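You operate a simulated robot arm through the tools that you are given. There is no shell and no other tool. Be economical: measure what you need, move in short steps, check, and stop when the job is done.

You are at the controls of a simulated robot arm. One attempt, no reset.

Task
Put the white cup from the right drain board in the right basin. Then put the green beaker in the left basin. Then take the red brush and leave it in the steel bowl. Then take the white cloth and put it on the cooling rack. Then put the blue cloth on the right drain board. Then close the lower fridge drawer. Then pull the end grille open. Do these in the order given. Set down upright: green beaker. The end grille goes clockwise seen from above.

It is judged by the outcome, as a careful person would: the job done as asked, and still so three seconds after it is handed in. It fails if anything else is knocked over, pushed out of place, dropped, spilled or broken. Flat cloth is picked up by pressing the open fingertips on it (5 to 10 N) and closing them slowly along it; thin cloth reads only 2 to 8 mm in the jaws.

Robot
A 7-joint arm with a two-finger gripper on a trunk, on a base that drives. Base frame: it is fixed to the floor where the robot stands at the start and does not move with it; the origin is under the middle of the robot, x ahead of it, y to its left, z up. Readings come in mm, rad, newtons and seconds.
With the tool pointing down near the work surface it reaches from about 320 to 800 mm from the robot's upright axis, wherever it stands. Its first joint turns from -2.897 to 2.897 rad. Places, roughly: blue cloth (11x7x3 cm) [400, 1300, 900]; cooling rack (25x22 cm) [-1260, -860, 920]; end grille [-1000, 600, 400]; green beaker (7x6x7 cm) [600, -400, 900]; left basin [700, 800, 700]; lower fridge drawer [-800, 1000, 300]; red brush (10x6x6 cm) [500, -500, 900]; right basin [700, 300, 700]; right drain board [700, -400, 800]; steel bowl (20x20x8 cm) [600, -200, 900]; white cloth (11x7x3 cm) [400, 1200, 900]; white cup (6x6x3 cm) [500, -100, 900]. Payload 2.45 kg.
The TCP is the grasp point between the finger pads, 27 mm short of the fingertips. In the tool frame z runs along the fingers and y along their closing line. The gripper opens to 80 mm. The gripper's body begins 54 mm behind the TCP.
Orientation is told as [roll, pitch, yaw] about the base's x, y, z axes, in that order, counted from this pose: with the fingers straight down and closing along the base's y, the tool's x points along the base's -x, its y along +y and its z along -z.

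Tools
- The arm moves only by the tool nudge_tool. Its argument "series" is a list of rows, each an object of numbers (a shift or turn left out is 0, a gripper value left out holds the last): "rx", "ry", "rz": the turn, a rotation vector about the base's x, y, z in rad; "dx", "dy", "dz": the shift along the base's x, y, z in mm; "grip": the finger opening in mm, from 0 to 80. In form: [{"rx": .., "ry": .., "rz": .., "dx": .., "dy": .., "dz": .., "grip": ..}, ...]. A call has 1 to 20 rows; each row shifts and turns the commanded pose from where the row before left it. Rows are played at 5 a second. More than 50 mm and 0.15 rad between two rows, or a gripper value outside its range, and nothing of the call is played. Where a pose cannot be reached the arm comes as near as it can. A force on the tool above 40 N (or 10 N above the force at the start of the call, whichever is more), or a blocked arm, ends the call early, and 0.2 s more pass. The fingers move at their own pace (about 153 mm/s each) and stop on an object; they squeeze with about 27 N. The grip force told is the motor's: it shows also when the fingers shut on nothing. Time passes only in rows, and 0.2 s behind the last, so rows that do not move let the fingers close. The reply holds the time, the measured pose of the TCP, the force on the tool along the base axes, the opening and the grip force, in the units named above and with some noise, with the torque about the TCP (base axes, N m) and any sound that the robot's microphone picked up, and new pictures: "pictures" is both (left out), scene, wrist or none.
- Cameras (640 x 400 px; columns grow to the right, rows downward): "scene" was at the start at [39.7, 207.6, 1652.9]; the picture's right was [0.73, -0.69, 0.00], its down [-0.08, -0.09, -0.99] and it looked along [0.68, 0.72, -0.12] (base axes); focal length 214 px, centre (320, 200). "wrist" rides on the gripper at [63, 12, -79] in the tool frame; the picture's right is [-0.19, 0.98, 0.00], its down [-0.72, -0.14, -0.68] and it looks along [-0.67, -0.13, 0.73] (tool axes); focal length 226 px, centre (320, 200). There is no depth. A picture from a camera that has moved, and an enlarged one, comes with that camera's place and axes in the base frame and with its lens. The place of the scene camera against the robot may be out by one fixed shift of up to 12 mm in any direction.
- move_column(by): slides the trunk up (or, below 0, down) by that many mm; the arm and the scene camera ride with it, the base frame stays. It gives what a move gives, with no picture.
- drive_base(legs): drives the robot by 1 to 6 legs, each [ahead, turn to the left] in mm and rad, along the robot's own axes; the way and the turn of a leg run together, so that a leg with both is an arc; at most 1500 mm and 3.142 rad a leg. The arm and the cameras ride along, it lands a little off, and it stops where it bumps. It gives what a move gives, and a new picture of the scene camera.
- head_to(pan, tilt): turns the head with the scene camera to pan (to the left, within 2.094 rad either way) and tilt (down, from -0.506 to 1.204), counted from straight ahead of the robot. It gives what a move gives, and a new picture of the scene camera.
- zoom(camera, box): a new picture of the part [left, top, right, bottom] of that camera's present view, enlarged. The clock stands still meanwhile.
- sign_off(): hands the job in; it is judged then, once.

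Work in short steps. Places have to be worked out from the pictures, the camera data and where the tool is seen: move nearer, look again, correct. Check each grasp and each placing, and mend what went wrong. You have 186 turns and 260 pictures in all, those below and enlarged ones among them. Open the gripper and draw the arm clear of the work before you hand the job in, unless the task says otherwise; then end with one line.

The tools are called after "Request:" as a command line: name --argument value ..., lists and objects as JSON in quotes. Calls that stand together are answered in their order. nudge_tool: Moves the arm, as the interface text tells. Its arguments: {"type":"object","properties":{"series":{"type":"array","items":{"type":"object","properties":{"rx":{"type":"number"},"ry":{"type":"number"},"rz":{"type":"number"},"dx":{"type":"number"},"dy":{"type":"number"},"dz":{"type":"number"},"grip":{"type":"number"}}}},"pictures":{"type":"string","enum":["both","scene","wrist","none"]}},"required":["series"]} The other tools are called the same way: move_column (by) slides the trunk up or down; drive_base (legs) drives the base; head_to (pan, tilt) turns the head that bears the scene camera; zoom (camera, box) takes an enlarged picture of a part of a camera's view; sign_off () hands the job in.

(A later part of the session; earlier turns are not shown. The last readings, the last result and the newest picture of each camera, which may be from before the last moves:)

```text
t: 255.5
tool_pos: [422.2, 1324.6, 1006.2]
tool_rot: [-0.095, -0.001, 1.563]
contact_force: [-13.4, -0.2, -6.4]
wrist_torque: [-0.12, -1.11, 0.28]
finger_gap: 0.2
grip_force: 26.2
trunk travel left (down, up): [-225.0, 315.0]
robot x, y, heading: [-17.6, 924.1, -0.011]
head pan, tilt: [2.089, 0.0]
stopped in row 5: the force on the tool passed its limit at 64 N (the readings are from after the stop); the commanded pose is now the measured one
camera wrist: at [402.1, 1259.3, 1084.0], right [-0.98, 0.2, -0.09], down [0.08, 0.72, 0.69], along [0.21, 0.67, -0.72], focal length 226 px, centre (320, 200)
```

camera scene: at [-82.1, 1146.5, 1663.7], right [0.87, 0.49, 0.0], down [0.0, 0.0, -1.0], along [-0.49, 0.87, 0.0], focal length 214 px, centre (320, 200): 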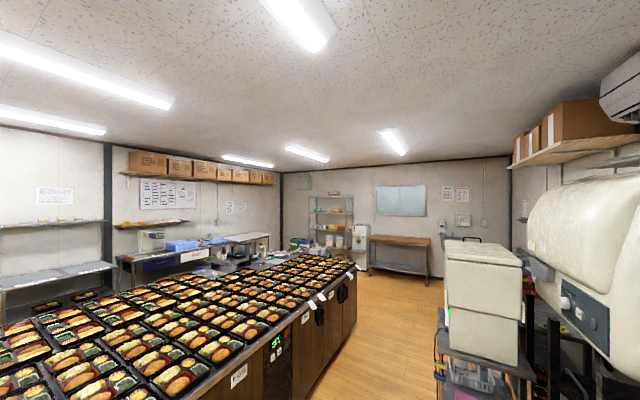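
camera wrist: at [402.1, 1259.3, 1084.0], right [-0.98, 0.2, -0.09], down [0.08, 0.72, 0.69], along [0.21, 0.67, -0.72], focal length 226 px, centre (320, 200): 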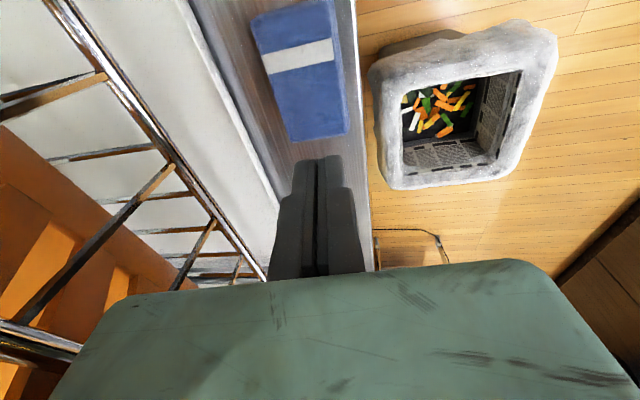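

The rail at x≈460, z≈1085 leans out. I back off in −x, lean the tool to 0.2 rad, descend at x≈398, and only then move in over the cloth at low height.

Request:
nudge_tool --series '[{"dx": -15}, {"dx": -10, "dy": -6}, {"ry": -0.1}, {"dz": -25}, {"dz": -25}, {"dz": -25}, {"dz": -15}, {}]' --pictures "wrist"

```text
t: 257.3
tool_pos: [399.5, 1317.4, 916.4]
tool_rot: [-0.199, -0.002, 1.56]
contact_force: [0.1, 0.2, -0.6]
wrist_torque: [0.0, 0.01, -0.02]
finger_gap: 0.1
grip_force: 27.0
trunk travel left (down, up): [-225.0, 315.0]
robot x, y, heading: [-14.2, 929.6, -0.008]
head pan, tilt: [2.089, 0.0]
camera wrist: at [372.0, 1252.6, 992.2], right [-0.96, 0.2, -0.19], down [0.01, 0.72, 0.7], along [0.28, 0.67, -0.69], focal length 226 px, centre (320, 200)
```

wrist: 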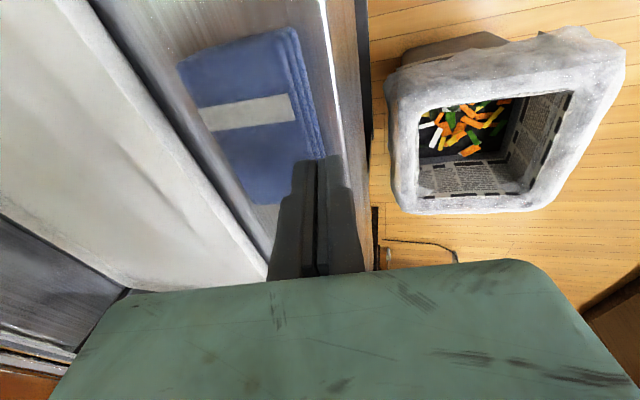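

I move in over the cloth (x≈430) and press down.

Request:
nudge_tool --series '[{"dx": 15}, {"dx": 15}, {"dz": -10}, {"dz": -6}, {"dz": -3}, {}]' --pictures "none"

Request:
nudge_tool --series '[{"dz": -2}, {"dz": -1}, {}]' --pictures "none"

```text
t: 258.7
tool_pos: [429.0, 1315.8, 898.0]
tool_rot: [-0.199, -0.001, 1.56]
contact_force: [-0.7, -0.1, 0.1]
wrist_torque: [0.0, -0.02, 0.01]
finger_gap: 0.1
grip_force: 26.7
trunk travel left (down, up): [-225.0, 315.0]
robot x, y, heading: [-17.6, 927.2, -0.013]
head pan, tilt: [2.089, 0.0]
```

```text
t: 259.5
tool_pos: [429.1, 1317.3, 895.2]
tool_rot: [-0.198, -0.003, 1.562]
contact_force: [-0.6, -0.6, 7.5]
wrist_torque: [0.03, 0.07, -0.01]
finger_gap: 0.1
grip_force: 27.1
trunk travel left (down, up): [-225.0, 315.0]
robot x, y, heading: [-14.9, 928.6, -0.005]
head pan, tilt: [2.089, 0.0]
```

Contact 7.5 N. I add 1 mm of pressure and drag 28 mm toward −x.

Request:
nudge_tool --series '[{"dz": -1}, {"dx": -2}, {"dx": -2}, {"dx": -3}, {"dx": -3}, {"dx": -3}, {"dx": -3}, {"dx": -3}, {"dx": -3}, {"dx": -3}, {"dx": -3}, {}]' --pictures "wrist"

```text
t: 260.9
tool_pos: [420.2, 1318.0, 895.8]
tool_rot: [-0.206, -0.008, 1.558]
contact_force: [-0.1, 0.8, 0.5]
wrist_torque: [-0.01, 0.0, -0.02]
finger_gap: 0.2
grip_force: 26.8
trunk travel left (down, up): [-225.0, 315.0]
robot x, y, heading: [-16.9, 926.9, -0.009]
head pan, tilt: [2.089, 0.0]
stopped in row 7: the force on the tool passed its limit at 42 N (the readings are from after the stop); the commanded pose is now the measured one
camera wrist: at [392.3, 1253.1, 970.7], right [-0.96, 0.21, -0.2], down [0.01, 0.71, 0.7], along [0.28, 0.67, -0.69], focal length 226 px, centre (320, 200)
```

wrist: 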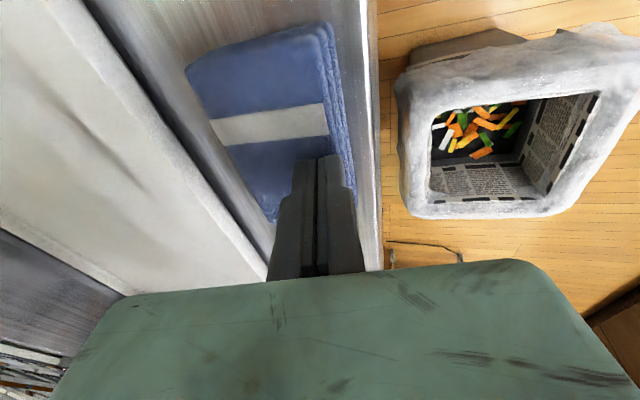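

Barely moved. I go back to x≈434, press to ~18 N and drag in 2 mm steps.

Request:
nudge_tool --series '[{"dz": 5, "rx": 0.0, "ry": 0.006}, {"dx": 14}, {"dz": -4}, {"dz": -2}, {}]' --pictures "none"

Request:
nudge_tool --series '[{"dz": -1}, {}]' --pictures "none"

```text
t: 262.1
tool_pos: [435.0, 1317.5, 895.7]
tool_rot: [-0.199, -0.006, 1.559]
contact_force: [-0.6, -1.0, 4.7]
wrist_torque: [-0.04, 0.03, 0.0]
finger_gap: 0.4
grip_force: 26.9
trunk travel left (down, up): [-225.0, 315.0]
robot x, y, heading: [-16.9, 927.2, -0.015]
head pan, tilt: [2.089, 0.0]
```

```text
t: 262.7
tool_pos: [434.7, 1317.3, 895.1]
tool_rot: [-0.2, -0.007, 1.557]
contact_force: [0.1, -0.6, 10.5]
wrist_torque: [-0.02, 0.12, 0.03]
finger_gap: 0.1
grip_force: 26.5
trunk travel left (down, up): [-225.0, 315.0]
robot x, y, heading: [-15.0, 926.3, -0.014]
head pan, tilt: [2.089, 0.0]
```

Request:
nudge_tool --series '[{"dz": -0.8}, {"dx": -2}, {"dx": -2}, {"dx": -2}, {"dx": -2}, {}]' --pictures "none"

Request:
nudge_tool --series '[{"dx": -2}, {"dx": -2}, {"dx": -2}, {}]' --pictures "wrist"

```text
t: 264.1
tool_pos: [427.2, 1317.8, 895.0]
tool_rot: [-0.198, -0.01, 1.559]
contact_force: [11.9, 0.2, 27.3]
wrist_torque: [0.02, -0.02, -0.01]
finger_gap: 0.1
grip_force: 27.6
trunk travel left (down, up): [-225.0, 315.0]
robot x, y, heading: [-17.5, 928.8, -0.011]
head pan, tilt: [2.089, 0.0]
```

```text
t: 264.9
tool_pos: [423.6, 1317.7, 896.2]
tool_rot: [-0.202, -0.009, 1.559]
contact_force: [3.5, -1.5, 9.6]
wrist_torque: [-0.02, 0.04, 0.05]
finger_gap: 0.2
grip_force: 27.3
trunk travel left (down, up): [-225.0, 315.0]
robot x, y, heading: [-20.0, 926.2, -0.011]
head pan, tilt: [2.089, 0.0]
stopped in row 4: the force on the tool passed its limit at 40 N (the readings are from after the stop); the commanded pose is now the measured one
camera wrist: at [395.3, 1252.6, 970.3], right [-0.96, 0.21, -0.2], down [0.01, 0.71, 0.7], along [0.28, 0.67, -0.68], focal length 226 px, centre (320, 200)
```

wrist: 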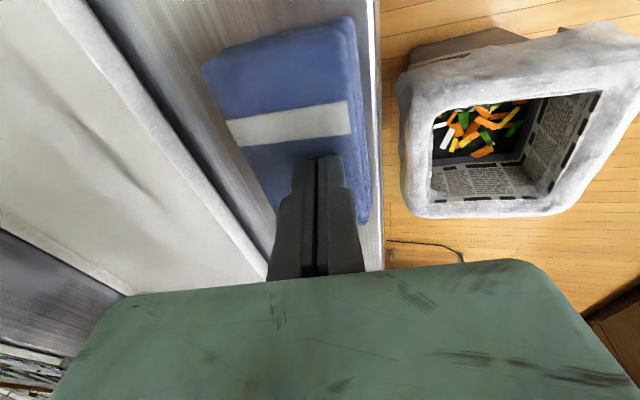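

It moved ≈12 mm (now x≈408–475). One more drag of ~18 mm.

Request:
nudge_tool --series '[{"dz": 4}, {"dx": 8}, {"dz": -3.5}, {"dz": -1}, {"dz": -1}, {}]' --pictures "none"

```text
t: 266.3
tool_pos: [429.5, 1317.8, 894.7]
tool_rot: [-0.203, -0.011, 1.56]
contact_force: [0.3, 1.0, 20.5]
wrist_torque: [0.05, 0.16, -0.03]
finger_gap: 0.1
grip_force: 27.0
trunk travel left (down, up): [-225.0, 315.0]
robot x, y, heading: [-13.9, 924.3, -0.006]
head pan, tilt: [2.089, 0.0]
```

Request:
nudge_tool --series '[{"dx": -2}, {"dx": -2, "dz": 0.2}, {"dx": -2, "dz": 0.2}, {"dx": -2, "dz": 0.2}, {"dx": -2, "dz": 0.2}, {"dx": -2, "dz": 0.2}, {"dx": -2, "dz": 0.2}, {"dx": -2, "dz": 0.2}, {"dx": -2, "dz": 0.2}, {"dx": -2}, {}]' --pictures "wrist"

```text
t: 268.7
tool_pos: [408.1, 1317.8, 896.6]
tool_rot: [-0.202, -0.01, 1.557]
contact_force: [7.0, -0.6, 26.0]
wrist_torque: [-0.07, -0.03, -0.02]
finger_gap: 5.9
grip_force: 26.7
trunk travel left (down, up): [-225.0, 315.0]
robot x, y, heading: [-15.7, 929.0, -0.015]
head pan, tilt: [2.089, 0.0]
camera wrist: at [381.2, 1252.6, 970.7], right [-0.96, 0.21, -0.19], down [0.01, 0.71, 0.7], along [0.28, 0.67, -0.68], focal length 226 px, centre (320, 200)
```

wrist: 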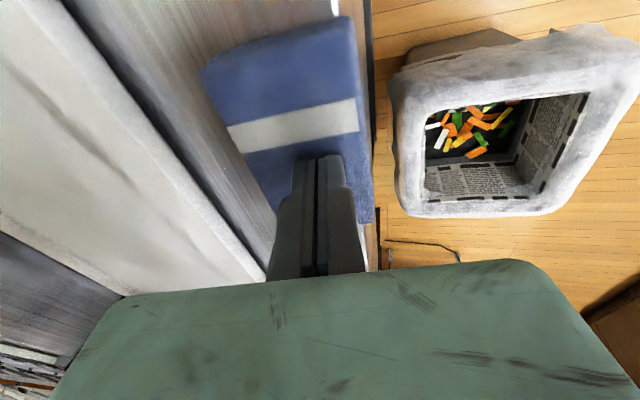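

Now the cloth spans x≈391–460. I raise to z≈938, reduce the lean to 0.12, open, and line up at x≈420.

Request:
nudge_tool --series '[{"dz": 12}, {"dz": 15}, {"dz": 15, "ry": 0.08}, {"dx": 6, "grip": 60}, {"dx": 6, "grip": 80}, {}, {}]' --pictures "wrist"

```text
t: 270.3
tool_pos: [421.4, 1317.5, 936.7]
tool_rot: [-0.121, -0.006, 1.559]
contact_force: [0.1, 0.5, 0.4]
wrist_torque: [-0.03, 0.02, 0.02]
finger_gap: 80.3
grip_force: 0.1
trunk travel left (down, up): [-225.0, 315.0]
robot x, y, heading: [-16.6, 923.9, -0.01]
head pan, tilt: [2.089, 0.0]
camera wrist: at [399.8, 1253.2, 1014.2], right [-0.97, 0.21, -0.12], down [0.07, 0.71, 0.7], along [0.23, 0.67, -0.71], focal length 226 px, centre (320, 200)
```

wrist: 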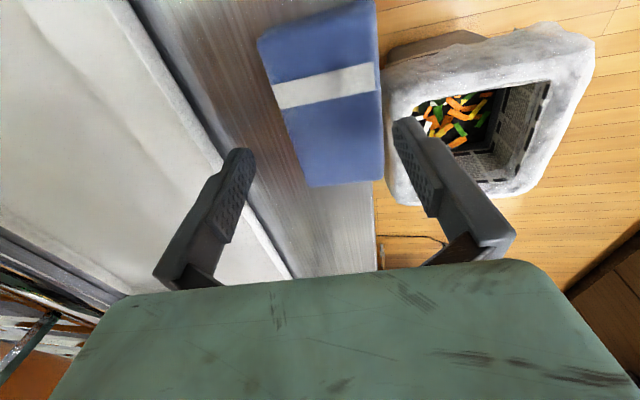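

The cloth spans x≈391–454, y≈1267–1375. I shift −5 mm and descend to z≈889.

Request:
nudge_tool --series '[{"dx": -5, "dy": 3}, {"dz": -10}, {"dz": -10}, {"dz": -10}, {"dz": -8}, {"dz": -6}, {"dz": -4}, {}]' --pictures "wrist"

```text
t: 272.1
tool_pos: [416.6, 1321.0, 889.1]
tool_rot: [-0.121, -0.007, 1.558]
contact_force: [-0.2, 0.1, 0.1]
wrist_torque: [0.02, -0.02, 0.01]
finger_gap: 79.6
grip_force: 0.1
trunk travel left (down, up): [-225.0, 315.0]
robot x, y, heading: [-17.6, 930.6, -0.013]
head pan, tilt: [2.089, 0.0]
camera wrist: at [394.8, 1256.3, 966.1], right [-0.97, 0.21, -0.12], down [0.07, 0.71, 0.7], along [0.23, 0.67, -0.71], focal length 226 px, centre (320, 200)
```

wrist: 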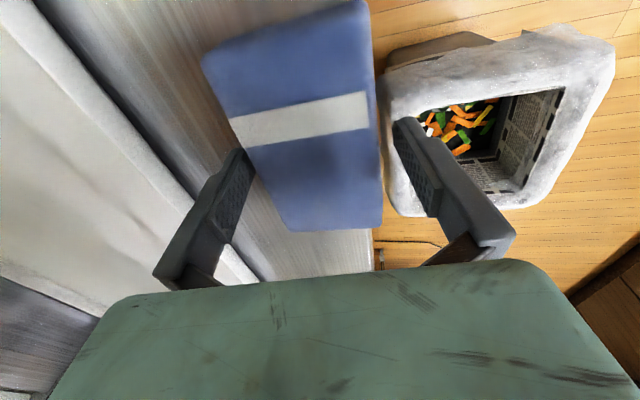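

No contact, fingers on both sides. I close slowly.

Request:
nudge_tool --series '[{"grip": 72}, {"grip": 64}, {"grip": 56}, {"grip": 48}, {"grip": 40}, {"grip": 30}, {}, {}]' --pictures "wrist"

```text
t: 273.9
tool_pos: [415.5, 1320.9, 889.2]
tool_rot: [-0.121, -0.008, 1.559]
contact_force: [0.4, -0.6, -0.4]
wrist_torque: [0.0, 0.0, -0.01]
finger_gap: 66.5
grip_force: 26.8
trunk travel left (down, up): [-225.0, 315.0]
robot x, y, heading: [-15.7, 926.4, -0.009]
head pan, tilt: [2.089, 0.0]
camera wrist: at [394.7, 1256.2, 966.1], right [-0.97, 0.21, -0.12], down [0.07, 0.71, 0.7], along [0.23, 0.67, -0.71], focal length 226 px, centre (320, 200)
```

wrist: 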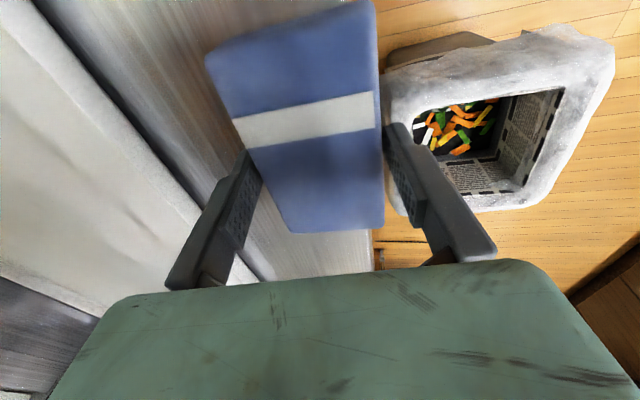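

Gripped at 66 mm. I lift slowly, drifting away from the rack.

Request:
nudge_tool --series '[{"dz": 5}, {"dz": 10, "dx": -3}, {"dz": 20, "dx": -8}, {"dz": 30, "dx": -15}, {"dz": 40, "dx": -15}, {"dz": 40}, {"dz": 40}, {"dz": 20}, {}]' --pictures "wrist"

```text
t: 275.9
tool_pos: [375.6, 1321.5, 1096.1]
tool_rot: [-0.122, -0.007, 1.558]
contact_force: [-0.9, 0.3, -1.1]
wrist_torque: [0.01, 0.0, 0.01]
finger_gap: 66.5
grip_force: 26.8
trunk travel left (down, up): [-225.0, 315.0]
robot x, y, heading: [-17.3, 929.7, -0.013]
head pan, tilt: [2.089, 0.0]
camera wrist: at [354.0, 1256.5, 1171.7], right [-0.97, 0.21, -0.12], down [0.07, 0.71, 0.7], along [0.23, 0.67, -0.71], focal length 226 px, centre (320, 200)
```

wrist: 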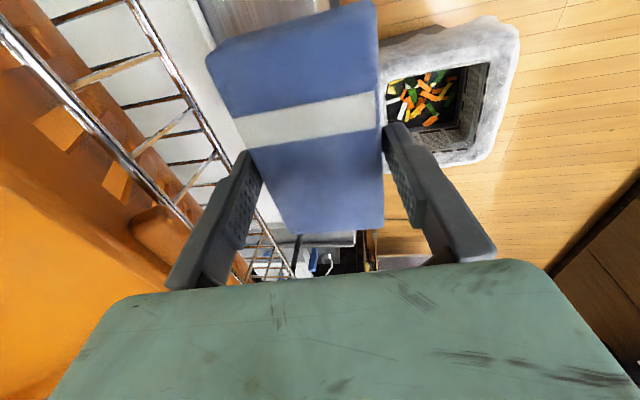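

Held. I straighten the tool, bring it in front, then drive back to the right side.

Request:
nudge_tool --series '[{"dy": -40}, {"dy": -40, "ry": 0.12}, {"dy": -40, "rz": -0.142}, {"dy": -40, "rz": -0.142, "dx": 5}, {"dy": -40, "rz": -0.142, "dx": 10}, {"dy": -40, "rz": -0.142, "dx": 10}, {"dy": -40, "rz": -0.142, "dx": 10}, {"dy": -40, "rz": -0.142, "dx": 10}, {"dy": -40, "rz": -0.142}, {"dy": -30, "rz": -0.142}, {"rz": -0.142}, {"rz": -0.142}, {"rz": -0.142}, {}]' --pictures "none"

Request:
drive_base --legs '[[0, -1.56], [985, 0], [0, 1.571]]'

```text
t: 278.9
tool_pos: [421.1, 930.7, 1094.1]
tool_rot: [0.001, -0.006, -0.008]
contact_force: [-0.5, -0.8, -0.8]
wrist_torque: [-0.03, 0.03, 0.0]
finger_gap: 65.5
grip_force: 26.4
trunk travel left (down, up): [-225.0, 315.0]
robot x, y, heading: [-19.6, 924.5, -0.009]
head pan, tilt: [2.089, 0.0]
```

```text
t: 282.1
tool_pos: [153.3, 525.3, 1093.6]
tool_rot: [-0.001, -0.006, -1.185]
contact_force: [-0.1, 0.5, 0.2]
wrist_torque: [-0.01, 0.03, -0.03]
finger_gap: 64.9
grip_force: 26.8
trunk travel left (down, up): [-225.0, 315.0]
robot x, y, heading: [-21.4, 925.6, -1.191]
head pan, tilt: [2.089, 0.0]
stopped in leg 1: the robot was blocked; the commanded pose is now the measured one
camera scene: at [159.3, 1068.5, 1663.6], right [0.78, -0.62, 0.0], down [0.0, 0.0, -1.0], along [0.62, 0.78, 0.0], focal length 214 px, centre (320, 200)
```

scene: 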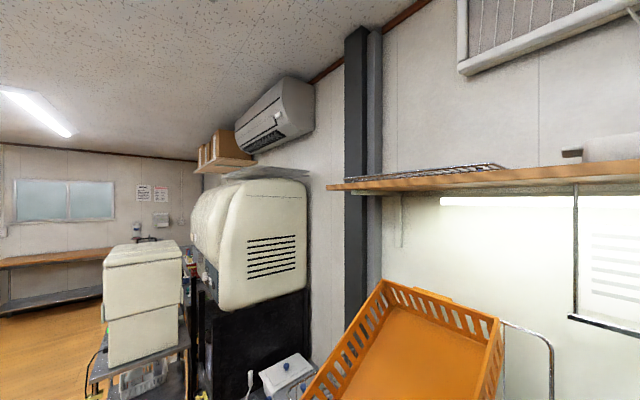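

The base rear touched something (probably the bin) at y≈925. I pull forward 80 mm first, then finish the turn and drive on.

Request:
drive_base --legs '[[80, 0], [0, -0.41], [890, 0], [0, 1.6]]'

```text
t: 292.7
tool_pos: [421.5, -21.8, 1093.8]
tool_rot: [-0.001, -0.005, -0.001]
contact_force: [-0.5, -0.6, -0.3]
wrist_torque: [0.04, -0.01, 0.0]
finger_gap: 64.0
grip_force: 27.4
trunk travel left (down, up): [-225.0, 315.0]
robot x, y, heading: [-9.5, -27.5, -0.004]
head pan, tilt: [2.089, 0.0]
camera scene: at [-81.1, 191.0, 1663.8], right [0.87, 0.49, 0.0], down [0.0, 0.0, -1.0], along [-0.49, 0.87, 0.0], focal length 214 px, centre (320, 200)
```

scene: 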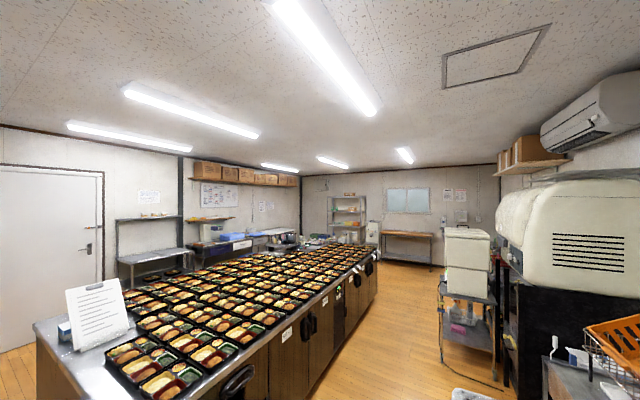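

Now I carry the blue cloth over the free area of the right drain board (~[490,-390]) and look.

Request:
nudge_tool --series '[{"dy": -45, "dx": 8}, {"dy": -45, "dx": 8}, {"dy": -45, "dx": 8}, {"dy": -45, "dx": 8}, {"dy": -45, "dx": 9}, {"dy": -45, "dx": 9}, {"dy": -45, "dx": 9}, {"dy": -45, "dx": 9}, {"dz": -40}, {"dz": -40}, {}, {}]' --pictures "wrist"

```text
t: 295.3
tool_pos: [490.5, -383.1, 1013.8]
tool_rot: [-0.003, -0.006, -0.004]
contact_force: [-0.8, -0.7, -0.3]
wrist_torque: [-0.01, 0.02, -0.02]
finger_gap: 63.8
grip_force: 26.6
trunk travel left (down, up): [-225.0, 315.0]
robot x, y, heading: [-14.7, -25.7, -0.005]
head pan, tilt: [2.089, 0.0]
camera wrist: at [428.3, -372.0, 1092.6], right [0.19, 0.98, 0.0], down [0.71, -0.14, 0.69], along [0.67, -0.13, -0.73], focal length 226 px, centre (320, 200)
```

wrist: 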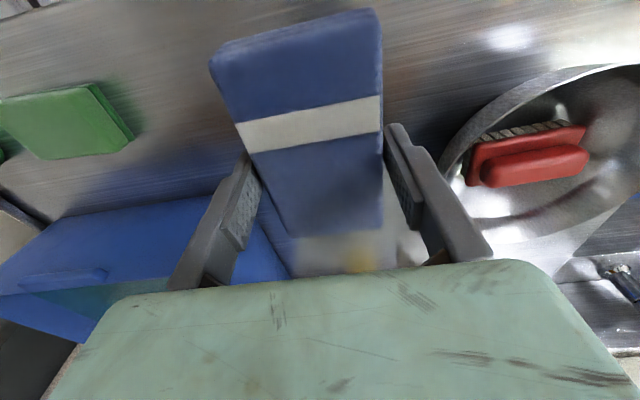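

The spot is free. I lower to contact.

Request:
nudge_tool --series '[{"dz": -35}, {"dz": -35}, {"dz": -25}, {"dz": -10}, {"dz": -5}, {"dz": -4}, {"dz": -4}, {"dz": -4}, {"dz": -4}, {}]' --pictures "wrist"

```text
t: 297.5
tool_pos: [490.2, -384.2, 887.3]
tool_rot: [-0.002, -0.004, -0.002]
contact_force: [0.3, 0.2, 0.6]
wrist_torque: [-0.02, -0.02, 0.01]
finger_gap: 63.9
grip_force: 26.6
trunk travel left (down, up): [-225.0, 315.0]
robot x, y, heading: [-9.2, -26.5, -0.004]
head pan, tilt: [2.089, 0.0]
camera wrist: at [427.5, -371.6, 967.2], right [0.19, 0.98, 0.0], down [0.71, -0.14, 0.69], along [0.67, -0.13, -0.73], focal length 226 px, centre (320, 200)
```

wrist: 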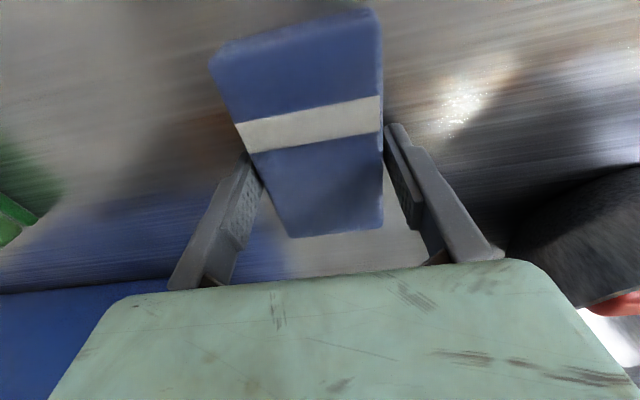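

Request:
nudge_tool --series '[{"dz": -3}, {"dz": -3}, {"dz": -2}, {"dz": -2}, {"dz": -2}, {}]' --pictures "none"

```text
t: 298.2
tool_pos: [491.9, -383.5, 887.5]
tool_rot: [-0.005, -0.011, -0.002]
contact_force: [-3.9, 1.8, 18.1]
wrist_torque: [0.56, 0.51, 0.09]
finger_gap: 63.7
grip_force: 27.0
trunk travel left (down, up): [-225.0, 315.0]
robot x, y, heading: [-15.5, -30.6, -0.01]
head pan, tilt: [2.089, 0.0]
stopped in row 3: the force on the tool passed its limit at 44 N (the readings are from after the stop); the commanded pose is now the measured one
```

Contact. I ease 1 mm, open and rise.

Request:
nudge_tool --series '[{"dz": 1}, {"grip": 68}, {"grip": 72}, {"grip": 78}, {}, {"dz": 15}, {"dz": 30}, {"dz": 40}, {"dz": 50}, {}]' --pictures "wrist"

```text
t: 300.4
tool_pos: [492.4, -385.0, 1020.6]
tool_rot: [-0.004, -0.01, -0.001]
contact_force: [1.0, 1.0, 0.2]
wrist_torque: [-0.02, -0.05, 0.0]
finger_gap: 78.2
grip_force: 0.1
trunk travel left (down, up): [-225.0, 315.0]
robot x, y, heading: [-18.3, -30.8, -0.007]
head pan, tilt: [2.089, 0.0]
camera wrist: at [428.7, -372.5, 1099.3], right [0.19, 0.98, 0.0], down [0.71, -0.14, 0.69], along [0.67, -0.14, -0.73], focal length 226 px, centre (320, 200)
```

wrist: 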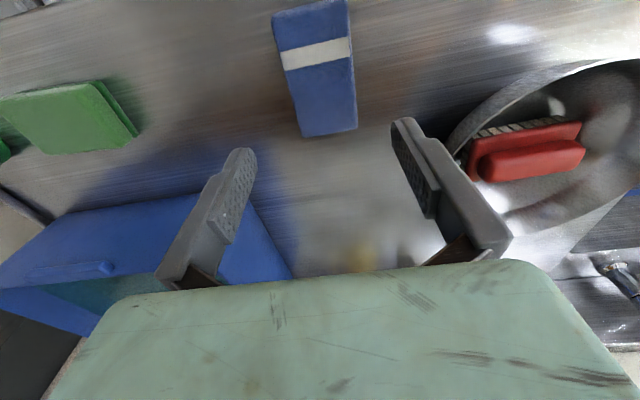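

The blue cloth lies on the right drain board. Now the island: I retract, turn to +y, drive ahead 350 and look left at the fridge drawers.

Request:
nudge_tool --series '[{"dz": 30, "dy": 40, "ry": 0.01}, {"dz": 40, "dy": 40}, {"dy": 45, "dx": -10}, {"dy": 45, "dx": -10}, {"dy": 45, "dx": -10}, {"dy": 45, "dx": -10}, {"dy": 45, "dx": -15}, {"dy": 45, "dx": -15}, {}]' --pictures "none"

Request:
drive_base --legs '[[0, 1.578], [350, 0]]'

Request:
head_to --pan 1.5 --tilt 0.5

```text
refused: row 2 steps farther than a row can; nothing moved
```

```text
t: 306.6
tool_pos: [335.7, 834.0, 1020.4]
tool_rot: [-0.003, -0.009, 1.581]
contact_force: [-0.5, -0.6, -0.4]
wrist_torque: [0.0, -0.01, 0.03]
finger_gap: 77.9
grip_force: 0.1
trunk travel left (down, up): [-225.0, 315.0]
robot x, y, heading: [-15.0, 321.2, 1.577]
head pan, tilt: [2.089, 0.0]
camera scene: at [-238.3, 258.8, 1663.8], right [-0.5, 0.87, 0.0], down [0.0, 0.0, -1.0], along [-0.87, -0.5, 0.0], focal length 214 px, centre (320, 200)
```

scene: 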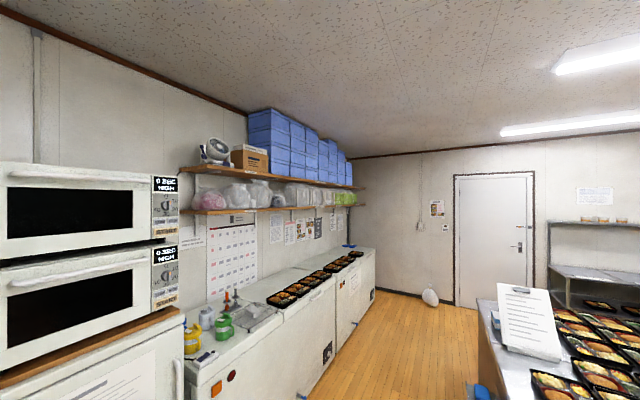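

```text
t: 307.6
tool_pos: [333.8, 832.8, 1020.9]
tool_rot: [-0.003, -0.008, 1.58]
contact_force: [0.2, -0.1, -0.4]
wrist_torque: [-0.04, 0.01, 0.0]
finger_gap: 78.1
grip_force: 0.0
trunk travel left (down, up): [-225.0, 315.0]
robot x, y, heading: [-16.6, 322.5, 1.574]
head pan, tilt: [1.499, 0.499]
camera scene: at [-251.1, 309.2, 1617.7], right [0.07, 1.0, 0.0], down [0.48, -0.03, -0.88], along [-0.88, 0.06, -0.48], focal length 214 px, centre (320, 200)
```

scene: 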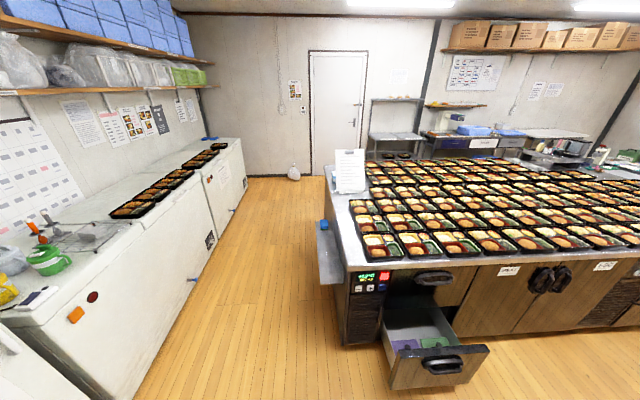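

The open lower drawer is at px (390–490,310–390). I zoom on drawer and the island end.

Request:
zoom --camera "scene" --box '[290, 200, 510, 400]'

```text
2.00 times, centred on (400, 300) of scene
camera zoom: at [-251.1, 309.2, 1617.7], right [0.07, 1.0, 0.0], down [0.48, -0.03, -0.88], along [-0.88, 0.06, -0.48], focal length 429 px, centre (160, 0)
```

zoom: 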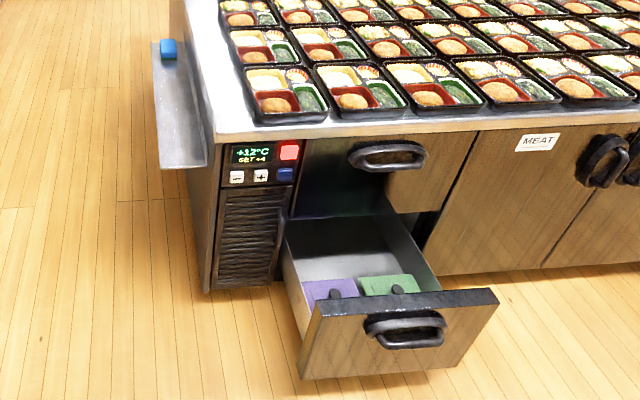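

The open lower drawer front is at about x −785, y 730–1190; the louvred grille left of it faces +x. I retract the arm, then drive along a slant to about [−310,960] and face −x.

Request:
nudge_tool --series '[{"dz": 40}, {"dz": 30, "dx": -30}, {"dx": -45, "dy": -10}, {"dx": -45, "dy": -10}, {"dx": -45, "dy": -10}, {"dx": -45, "dy": -10}, {"dx": -45, "dy": -10}, {"dx": -45, "dy": -10}, {"dx": -40, "dy": -10, "grip": 0}, {}]' --pictures "none"

Request:
drive_base --legs '[[0, 0.43], [690, 0], [0, 1.138]]'

```text
t: 309.8
tool_pos: [-6.2, 766.1, 1090.4]
tool_rot: [-0.003, -0.009, 1.582]
contact_force: [-0.3, -0.4, -0.7]
wrist_torque: [-0.02, -0.01, -0.01]
finger_gap: 0.0
grip_force: 26.9
trunk travel left (down, up): [-225.0, 315.0]
robot x, y, heading: [-17.6, 320.6, 1.571]
head pan, tilt: [1.499, 0.499]
```

```text
t: 317.8
tool_pos: [-744.9, 958.7, 1091.6]
tool_rot: [-0.003, -0.01, -3.138]
contact_force: [0.0, 0.2, 0.5]
wrist_torque: [0.01, -0.02, 0.01]
finger_gap: 0.0
grip_force: 27.0
trunk travel left (down, up): [-225.0, 315.0]
robot x, y, heading: [-308.5, 945.1, 3.144]
head pan, tilt: [1.499, 0.499]
camera scene: at [-295.6, 714.5, 1617.6], right [-1.0, 0.07, 0.0], down [0.04, 0.48, -0.88], along [-0.06, -0.88, -0.48], focal length 214 px, centre (320, 200)
```

scene: 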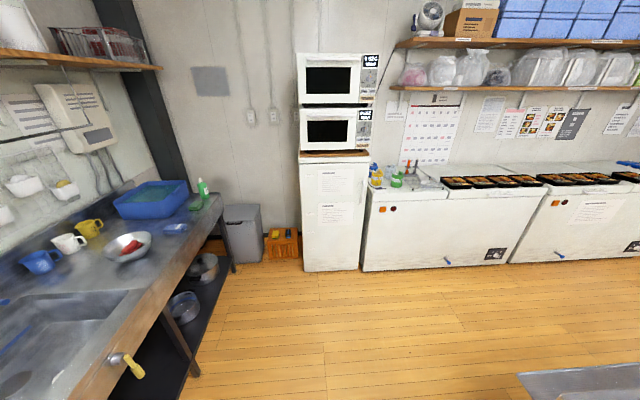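

Good position. Wrist view to locate the drawer front.

Request:
nudge_tool --series '[{"dx": 40}, {"dx": 40}, {}]' --pictures "wrist"

```text
t: 318.6
tool_pos: [-666.3, 959.8, 1091.8]
tool_rot: [-0.003, -0.009, -3.14]
contact_force: [0.2, 0.3, -0.1]
wrist_torque: [0.01, 0.01, -0.03]
finger_gap: 0.1
grip_force: 27.2
trunk travel left (down, up): [-225.0, 315.0]
robot x, y, heading: [-306.1, 949.5, 3.142]
head pan, tilt: [1.499, 0.499]
camera wrist: at [-600.8, 946.2, 1169.8], right [-0.19, -0.98, 0.0], down [-0.71, 0.14, 0.69], along [-0.68, 0.13, -0.73], focal length 226 px, centre (320, 200)
```

wrist: 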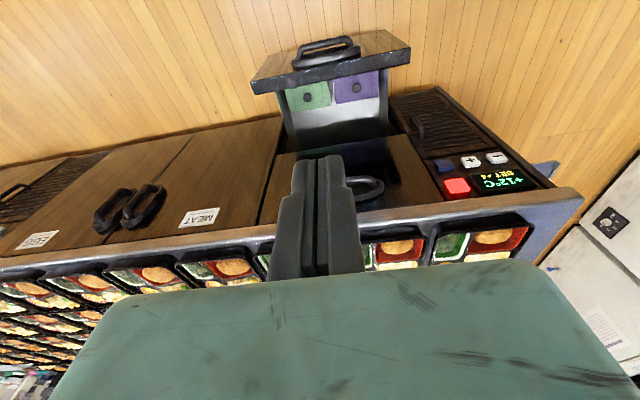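

The drawer handle is at ≈[−745,957,380]. I tilt the tool 0.75 rad so the fingertips lead toward −x, and lower the trunk.

Request:
nudge_tool --series '[{"dx": 10, "ry": 0.125}, {"dx": 10, "ry": 0.125}, {"dx": 10, "ry": 0.125}, {"ry": 0.125}, {"ry": 0.125}, {"ry": 0.125}, {}]' --pictures "none"

Request:
move_column --by -220

Request:
nudge_tool --series '[{"dz": -45}, {"dz": -45}, {"dz": -45}, {"dz": -45}, {"dz": -45}, {}]' --pictures "wrist"

```text
t: 320.2
tool_pos: [-753.3, 963.4, 1130.0]
tool_rot: [-0.014, -0.701, -3.13]
contact_force: [-0.2, -0.7, -0.7]
wrist_torque: [0.05, -0.02, -0.08]
finger_gap: 0.0
grip_force: 26.5
out of reach, approached as far as the arm can: row 2, 3, 4, 5, 6
trunk travel left (down, up): [-225.0, 315.0]
robot x, y, heading: [-303.2, 947.4, 3.137]
head pan, tilt: [1.499, 0.499]
```

```text
t: 322.5
tool_pos: [-752.3, 966.4, 908.3]
tool_rot: [-0.01, -0.702, -3.134]
contact_force: [0.3, -0.2, 0.6]
wrist_torque: [0.01, 0.0, -0.01]
finger_gap: 0.0
grip_force: 26.7
trunk travel left (down, up): [-5.0, 535.0]
robot x, y, heading: [-301.4, 942.0, 3.137]
head pan, tilt: [1.499, 0.499]
```

```text
t: 323.9
tool_pos: [-765.2, 966.5, 685.1]
tool_rot: [-0.012, -0.701, -3.133]
contact_force: [0.2, -0.6, -0.5]
wrist_torque: [0.02, 0.01, -0.01]
finger_gap: 0.0
grip_force: 27.2
out of reach, approached as far as the arm can: row 1, 2
trunk travel left (down, up): [-5.0, 535.0]
robot x, y, heading: [-305.0, 942.9, 3.14]
head pan, tilt: [1.499, 0.499]
camera wrist: at [-664.0, 954.1, 704.3], right [-0.15, -0.98, 0.12], down [-0.11, 0.13, 0.98], along [-0.98, 0.13, -0.13], focal length 226 px, centre (320, 200)
```

wrist: 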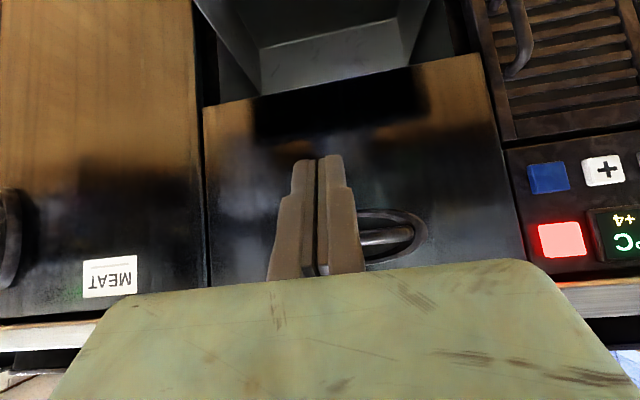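

The tool sits too far forward (x −765); I back the base 120 mm before lowering further.

Request:
drive_base --legs '[[-115, 0]]'

Request:
nudge_tool --series '[{"dz": -45}, {"dz": -45}, {"dz": -45}, {"dz": -45}, {"dz": -45}, {"dz": -45}, {"dz": -25}, {}, {}]' --pictures "wrist"

```text
t: 325.1
tool_pos: [-650.1, 966.5, 684.9]
tool_rot: [-0.01, -0.701, -3.131]
contact_force: [-0.3, 0.1, 0.1]
wrist_torque: [0.01, -0.06, -0.02]
finger_gap: 0.0
grip_force: 26.7
trunk travel left (down, up): [-5.0, 535.0]
robot x, y, heading: [-192.6, 948.2, 3.14]
head pan, tilt: [1.499, 0.499]
camera scene: at [-181.0, 714.3, 1397.7], right [-1.0, 0.07, 0.0], down [0.04, 0.48, -0.88], along [-0.06, -0.88, -0.48], focal length 214 px, centre (320, 200)
```

scene: 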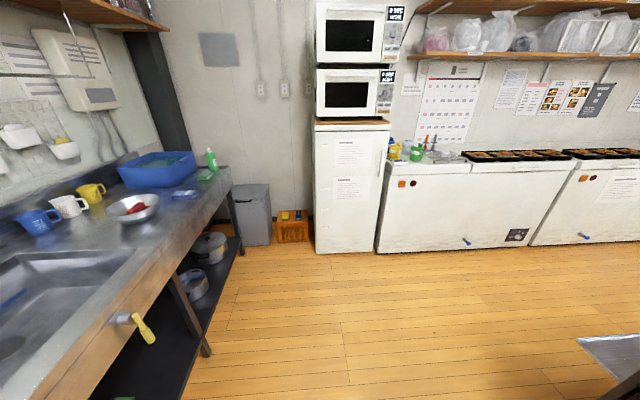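

```text
t: 327.1
tool_pos: [-649.7, 967.0, 389.6]
tool_rot: [-0.01, -0.703, -3.133]
contact_force: [0.8, -0.6, -0.4]
wrist_torque: [0.0, 0.01, 0.02]
finger_gap: 0.4
grip_force: 27.0
trunk travel left (down, up): [-5.0, 535.0]
robot x, y, heading: [-186.3, 941.7, 3.136]
head pan, tilt: [1.499, 0.499]
camera wrist: at [-549.0, 953.5, 409.6], right [-0.15, -0.98, 0.12], down [-0.11, 0.13, 0.98], along [-0.98, 0.13, -0.13], focal length 226 px, centre (320, 200)
```

wrist: 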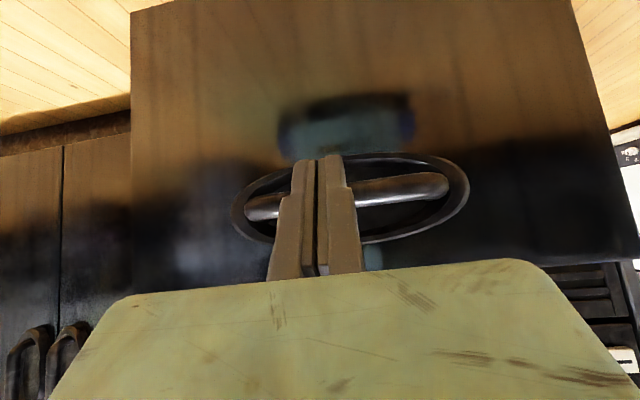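

The drawer front and handle are right ahead. I push along −x in moderate steps.

Request:
nudge_tool --series '[{"dx": -20}, {"dx": -20}, {"dx": -20}, {"dx": -12}, {"dx": -10}, {"dx": -10}, {"dx": -10}, {"dx": -10}, {"dx": -10}, {"dx": -10}, {"dx": -10}, {"dx": -10}, {"dx": -10}, {}]' --pictures "wrist"

```text
t: 330.1
tool_pos: [-810.9, 966.8, 389.7]
tool_rot: [-0.011, -0.701, -3.132]
contact_force: [-0.3, 0.6, -0.6]
wrist_torque: [-0.01, 0.0, -0.02]
finger_gap: 0.0
grip_force: 27.3
trunk travel left (down, up): [-5.0, 535.0]
robot x, y, heading: [-189.9, 943.8, 3.141]
head pan, tilt: [1.499, 0.499]
camera wrist: at [-711.5, 953.5, 409.7], right [-0.15, -0.98, 0.12], down [-0.11, 0.13, 0.98], along [-0.98, 0.13, -0.13], focal length 226 px, centre (320, 200)
```

wrist: 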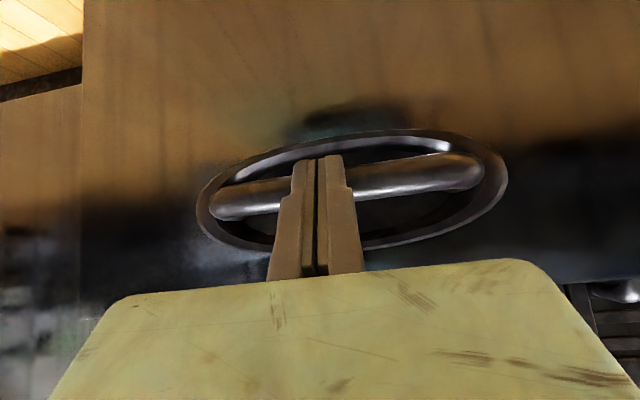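

The drawer is moving in (face kept close). I continue pushing.

Request:
nudge_tool --series '[{"dx": -10}, {"dx": -10}, {"dx": -10}, {"dx": -10}, {"dx": -10}, {"dx": -10}, {"dx": -10}, {"dx": -10}, {"dx": -10}, {}]' --pictures "wrist"

```text
t: 332.3
tool_pos: [-901.7, 967.6, 389.9]
tool_rot: [-0.011, -0.703, -3.133]
contact_force: [0.6, 1.1, 0.5]
wrist_torque: [-0.01, 0.01, 0.01]
finger_gap: 0.1
grip_force: 26.9
trunk travel left (down, up): [-5.0, 535.0]
robot x, y, heading: [-190.4, 942.6, 3.141]
head pan, tilt: [1.499, 0.499]
camera wrist: at [-801.1, 953.4, 410.1], right [-0.15, -0.98, 0.12], down [-0.11, 0.13, 0.99], along [-0.98, 0.13, -0.13], focal length 226 px, centre (320, 200)
```

wrist: 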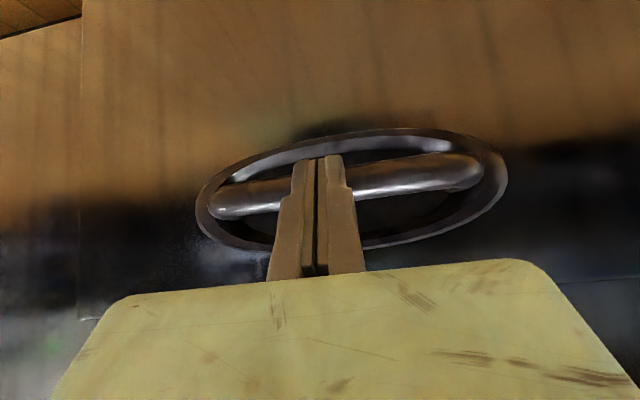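

Nearly flush. I keep pushing in small steps until it stops.

Request:
nudge_tool --series '[{"dx": -6}, {"dx": -6}, {"dx": -6}, {"dx": -6}, {"dx": -6}, {"dx": -6}, {"dx": -6}, {}]' --pictures "wrist"

```text
t: 334.1
tool_pos: [-942.2, 966.9, 389.3]
tool_rot: [-0.011, -0.701, -3.132]
contact_force: [7.6, 0.0, -0.4]
wrist_torque: [0.0, -0.02, -0.01]
finger_gap: 6.0
grip_force: 29.7
trunk travel left (down, up): [-5.0, 535.0]
robot x, y, heading: [-188.3, 944.2, 3.138]
head pan, tilt: [1.499, 0.499]
camera wrist: at [-841.8, 953.8, 409.0], right [-0.15, -0.98, 0.12], down [-0.11, 0.13, 0.98], along [-0.98, 0.13, -0.13], focal length 226 px, centre (320, 200)
```

wrist: 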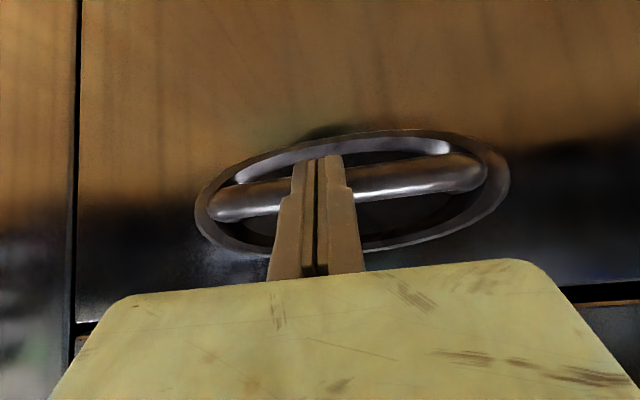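

Force builds (7.6 N). A little more to make sure it is shut.

Request:
nudge_tool --series '[{"dx": -3}, {"dx": -2}, {"dx": -2}, {}]' --pictures "wrist"

```text
t: 335.3
tool_pos: [-945.5, 966.2, 385.8]
tool_rot: [-0.008, -0.687, -3.134]
contact_force: [0.4, -0.5, 0.5]
wrist_torque: [-0.01, 0.01, 0.01]
finger_gap: 0.0
grip_force: 29.9
trunk travel left (down, up): [-5.0, 535.0]
robot x, y, heading: [-188.3, 942.4, 3.144]
head pan, tilt: [1.499, 0.499]
stopped in row 4: the force on the tool passed its limit at 40 N (the readings are from after the stop); the commanded pose is now the measured one
camera wrist: at [-844.6, 953.6, 406.4], right [-0.15, -0.98, 0.12], down [-0.12, 0.13, 0.98], along [-0.98, 0.13, -0.14], focal length 226 px, centre (320, 200)
```

wrist: 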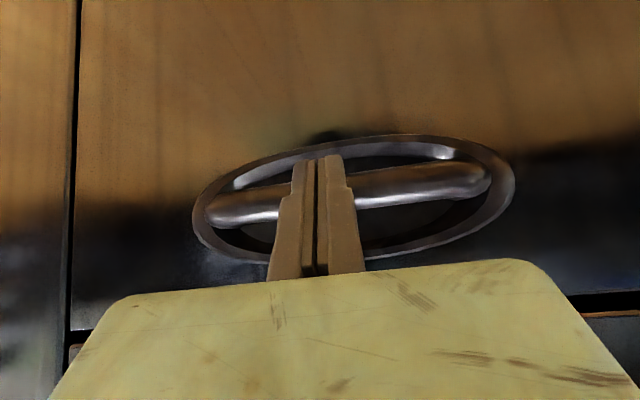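

The drawer is shut (40 N stop, faces flush). I retract and shift toward the grille to look at its handle.

Request:
nudge_tool --series '[{"dx": 30}, {"dx": 45}, {"dx": 45}, {"dx": 45, "dz": 15, "ry": 0.014}, {"dx": 45, "dz": 15}, {"dy": -40, "dz": 20}, {"dy": -40, "dz": 20}, {"dy": -40, "dz": 20}, {"dy": -40, "grip": 80}, {"dy": -40}, {}]' --pictures "wrist"

```text
t: 337.7
tool_pos: [-735.1, 767.6, 474.8]
tool_rot: [-0.012, -0.702, -3.133]
contact_force: [0.2, -0.3, 0.5]
wrist_torque: [-0.04, -0.02, 0.0]
finger_gap: 79.9
grip_force: 0.0
trunk travel left (down, up): [-5.0, 535.0]
robot x, y, heading: [-192.4, 945.5, 3.14]
head pan, tilt: [1.499, 0.499]
camera wrist: at [-634.2, 753.9, 494.5], right [-0.15, -0.98, 0.12], down [-0.11, 0.13, 0.99], along [-0.98, 0.13, -0.13], focal length 226 px, centre (320, 200)
```

wrist: 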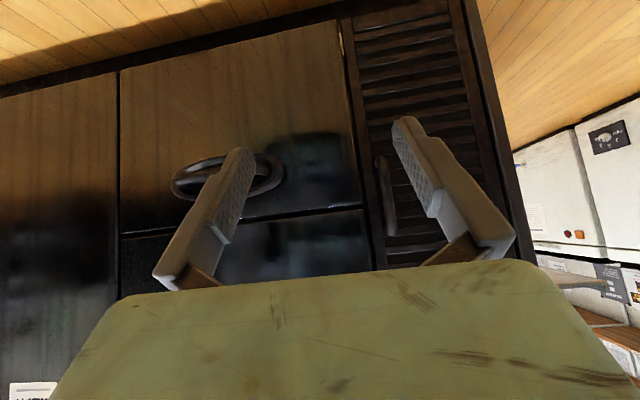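

The grille's vertical handle is at ≈[−980,698,455], on its +y side; hinge at y≈535. I drive 170 mm closer and look.

Request:
drive_base --legs '[[170, 0]]'

Request:
nudge_tool --series '[{"dy": -35, "grip": 50}, {"dy": -35}, {}, {}]' --pictures "wrist"

```text
t: 339.1
tool_pos: [-907.9, 767.7, 473.1]
tool_rot: [-0.01, -0.699, -3.13]
contact_force: [0.2, 0.1, -0.2]
wrist_torque: [-0.03, 0.01, 0.0]
finger_gap: 80.0
grip_force: 0.1
trunk travel left (down, up): [-5.0, 535.0]
robot x, y, heading: [-359.4, 945.1, 3.137]
head pan, tilt: [1.499, 0.499]
camera scene: at [-386.2, 714.4, 1397.5], right [-1.0, 0.07, -0.02], down [0.06, 0.48, -0.88], along [-0.05, -0.88, -0.48], focal length 214 px, centre (320, 200)
```

scene: 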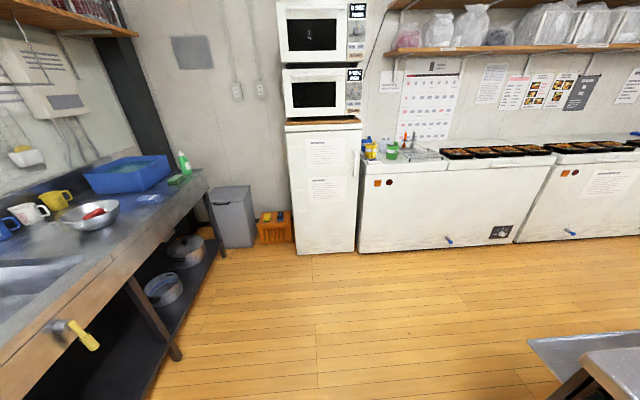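

```text
t: 340.1
tool_pos: [-897.5, 696.0, 485.5]
tool_rot: [-0.011, -0.724, -3.132]
contact_force: [-0.1, -0.5, 0.3]
wrist_torque: [-0.01, 0.0, 0.04]
finger_gap: 49.7
grip_force: 0.0
trunk travel left (down, up): [-5.0, 535.0]
robot x, y, heading: [-356.1, 946.8, 3.14]
head pan, tilt: [1.499, 0.499]
camera wrist: at [-796.5, 683.7, 503.8], right [-0.14, -0.98, 0.12], down [-0.09, 0.13, 0.99], along [-0.99, 0.13, -0.1], focal length 226 px, centre (320, 200)
```

wrist: 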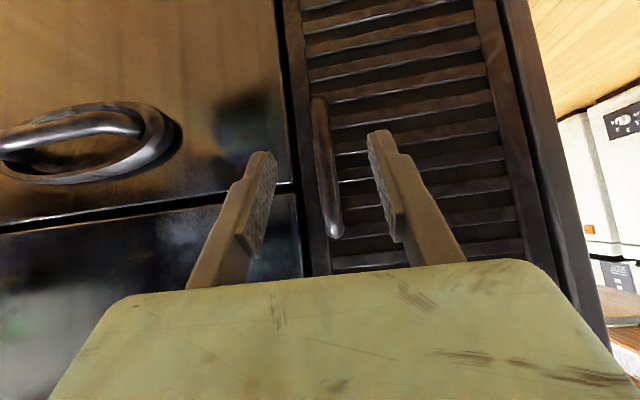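

The handle lies between the fingers' columns (y≈699, z 406–515). I move the head away from the arm, then advance.

Request:
head_to --pan 2.09 --tilt 0.0

Request:
nudge_tool --series '[{"dy": 2}, {"dx": -15}, {"dx": -15}, {"dx": -10}, {"dx": -10}, {}]' --pictures "wrist"

```text
t: 341.1
tool_pos: [-895.2, 693.3, 493.7]
tool_rot: [-0.007, -0.738, -3.12]
contact_force: [0.4, 0.3, 0.9]
wrist_torque: [0.01, 0.01, -0.01]
finger_gap: 50.2
grip_force: 0.1
trunk travel left (down, up): [-5.0, 535.0]
robot x, y, heading: [-363.4, 945.6, 3.129]
head pan, tilt: [2.089, 0.0]
camera scene: at [-334.4, 727.2, 1444.8], right [-0.87, -0.49, -0.02], down [0.02, 0.0, -1.0], along [0.49, -0.87, 0.01], focal length 214 px, centre (320, 200)
```

scene: 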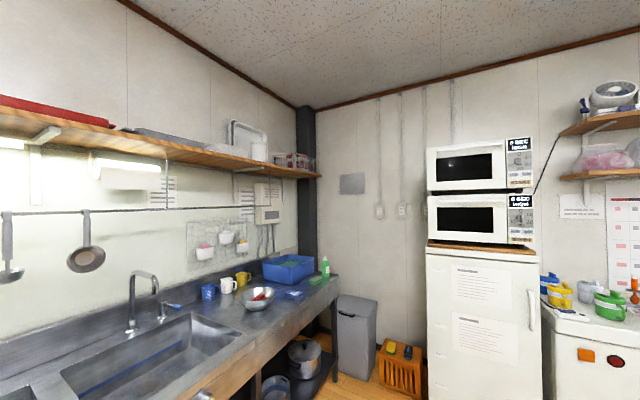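

```text
t: 342.5
tool_pos: [-948.5, 697.3, 480.2]
tool_rot: [-0.01, -0.715, -3.127]
contact_force: [0.4, 0.1, -2.5]
wrist_torque: [0.05, 0.19, 0.0]
finger_gap: 49.8
grip_force: 0.2
trunk travel left (down, up): [-5.0, 535.0]
robot x, y, heading: [-357.1, 944.5, -3.142]
head pan, tilt: [2.089, 0.0]
camera wrist: at [-847.1, 684.2, 499.7], right [-0.14, -0.98, 0.12], down [-0.1, 0.13, 0.99], along [-0.99, 0.13, -0.11], focal length 226 px, centre (320, 200)
```

wrist: 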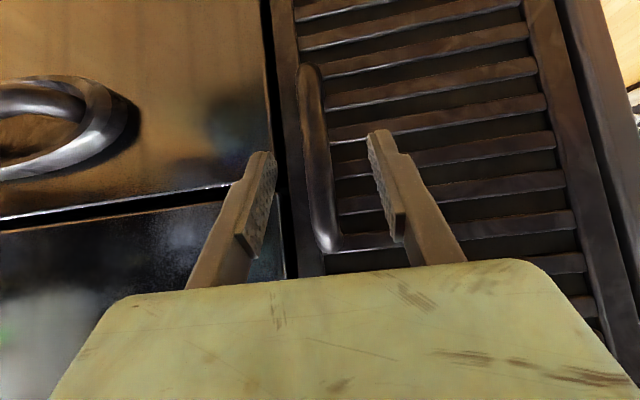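

The bar is at x≈−984, between the fingers. I advance 20 mm more and close.

Request:
nudge_tool --series '[{"dx": -7}, {"dx": -7}, {"dx": -6}, {}, {"grip": 40}, {"grip": 30}, {"grip": 20}, {"grip": 10}, {"grip": 4}, {}, {}]' --pictures "wrist"

```text
t: 344.7
tool_pos: [-958.5, 697.6, 508.4]
tool_rot: [-0.008, -0.754, -3.132]
contact_force: [2.3, 10.3, -0.9]
wrist_torque: [-0.03, -0.21, -0.2]
finger_gap: 16.5
grip_force: 9.3
trunk travel left (down, up): [-5.0, 535.0]
robot x, y, heading: [-371.3, 947.8, 3.101]
head pan, tilt: [2.089, 0.0]
stopped in row 10: the force on the tool passed its limit at 128 N (the readings are from after the stop); the commanded pose is now the measured one
camera wrist: at [-857.0, 684.5, 521.4], right [-0.14, -0.98, 0.13], down [-0.06, 0.14, 0.99], along [-0.99, 0.13, -0.08], focal length 226 px, centre (320, 200)
```

wrist: 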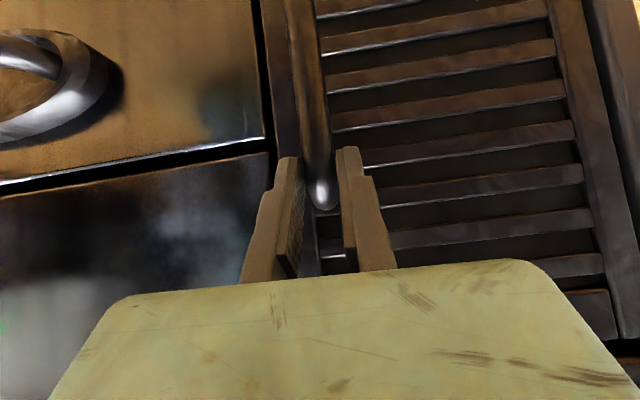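

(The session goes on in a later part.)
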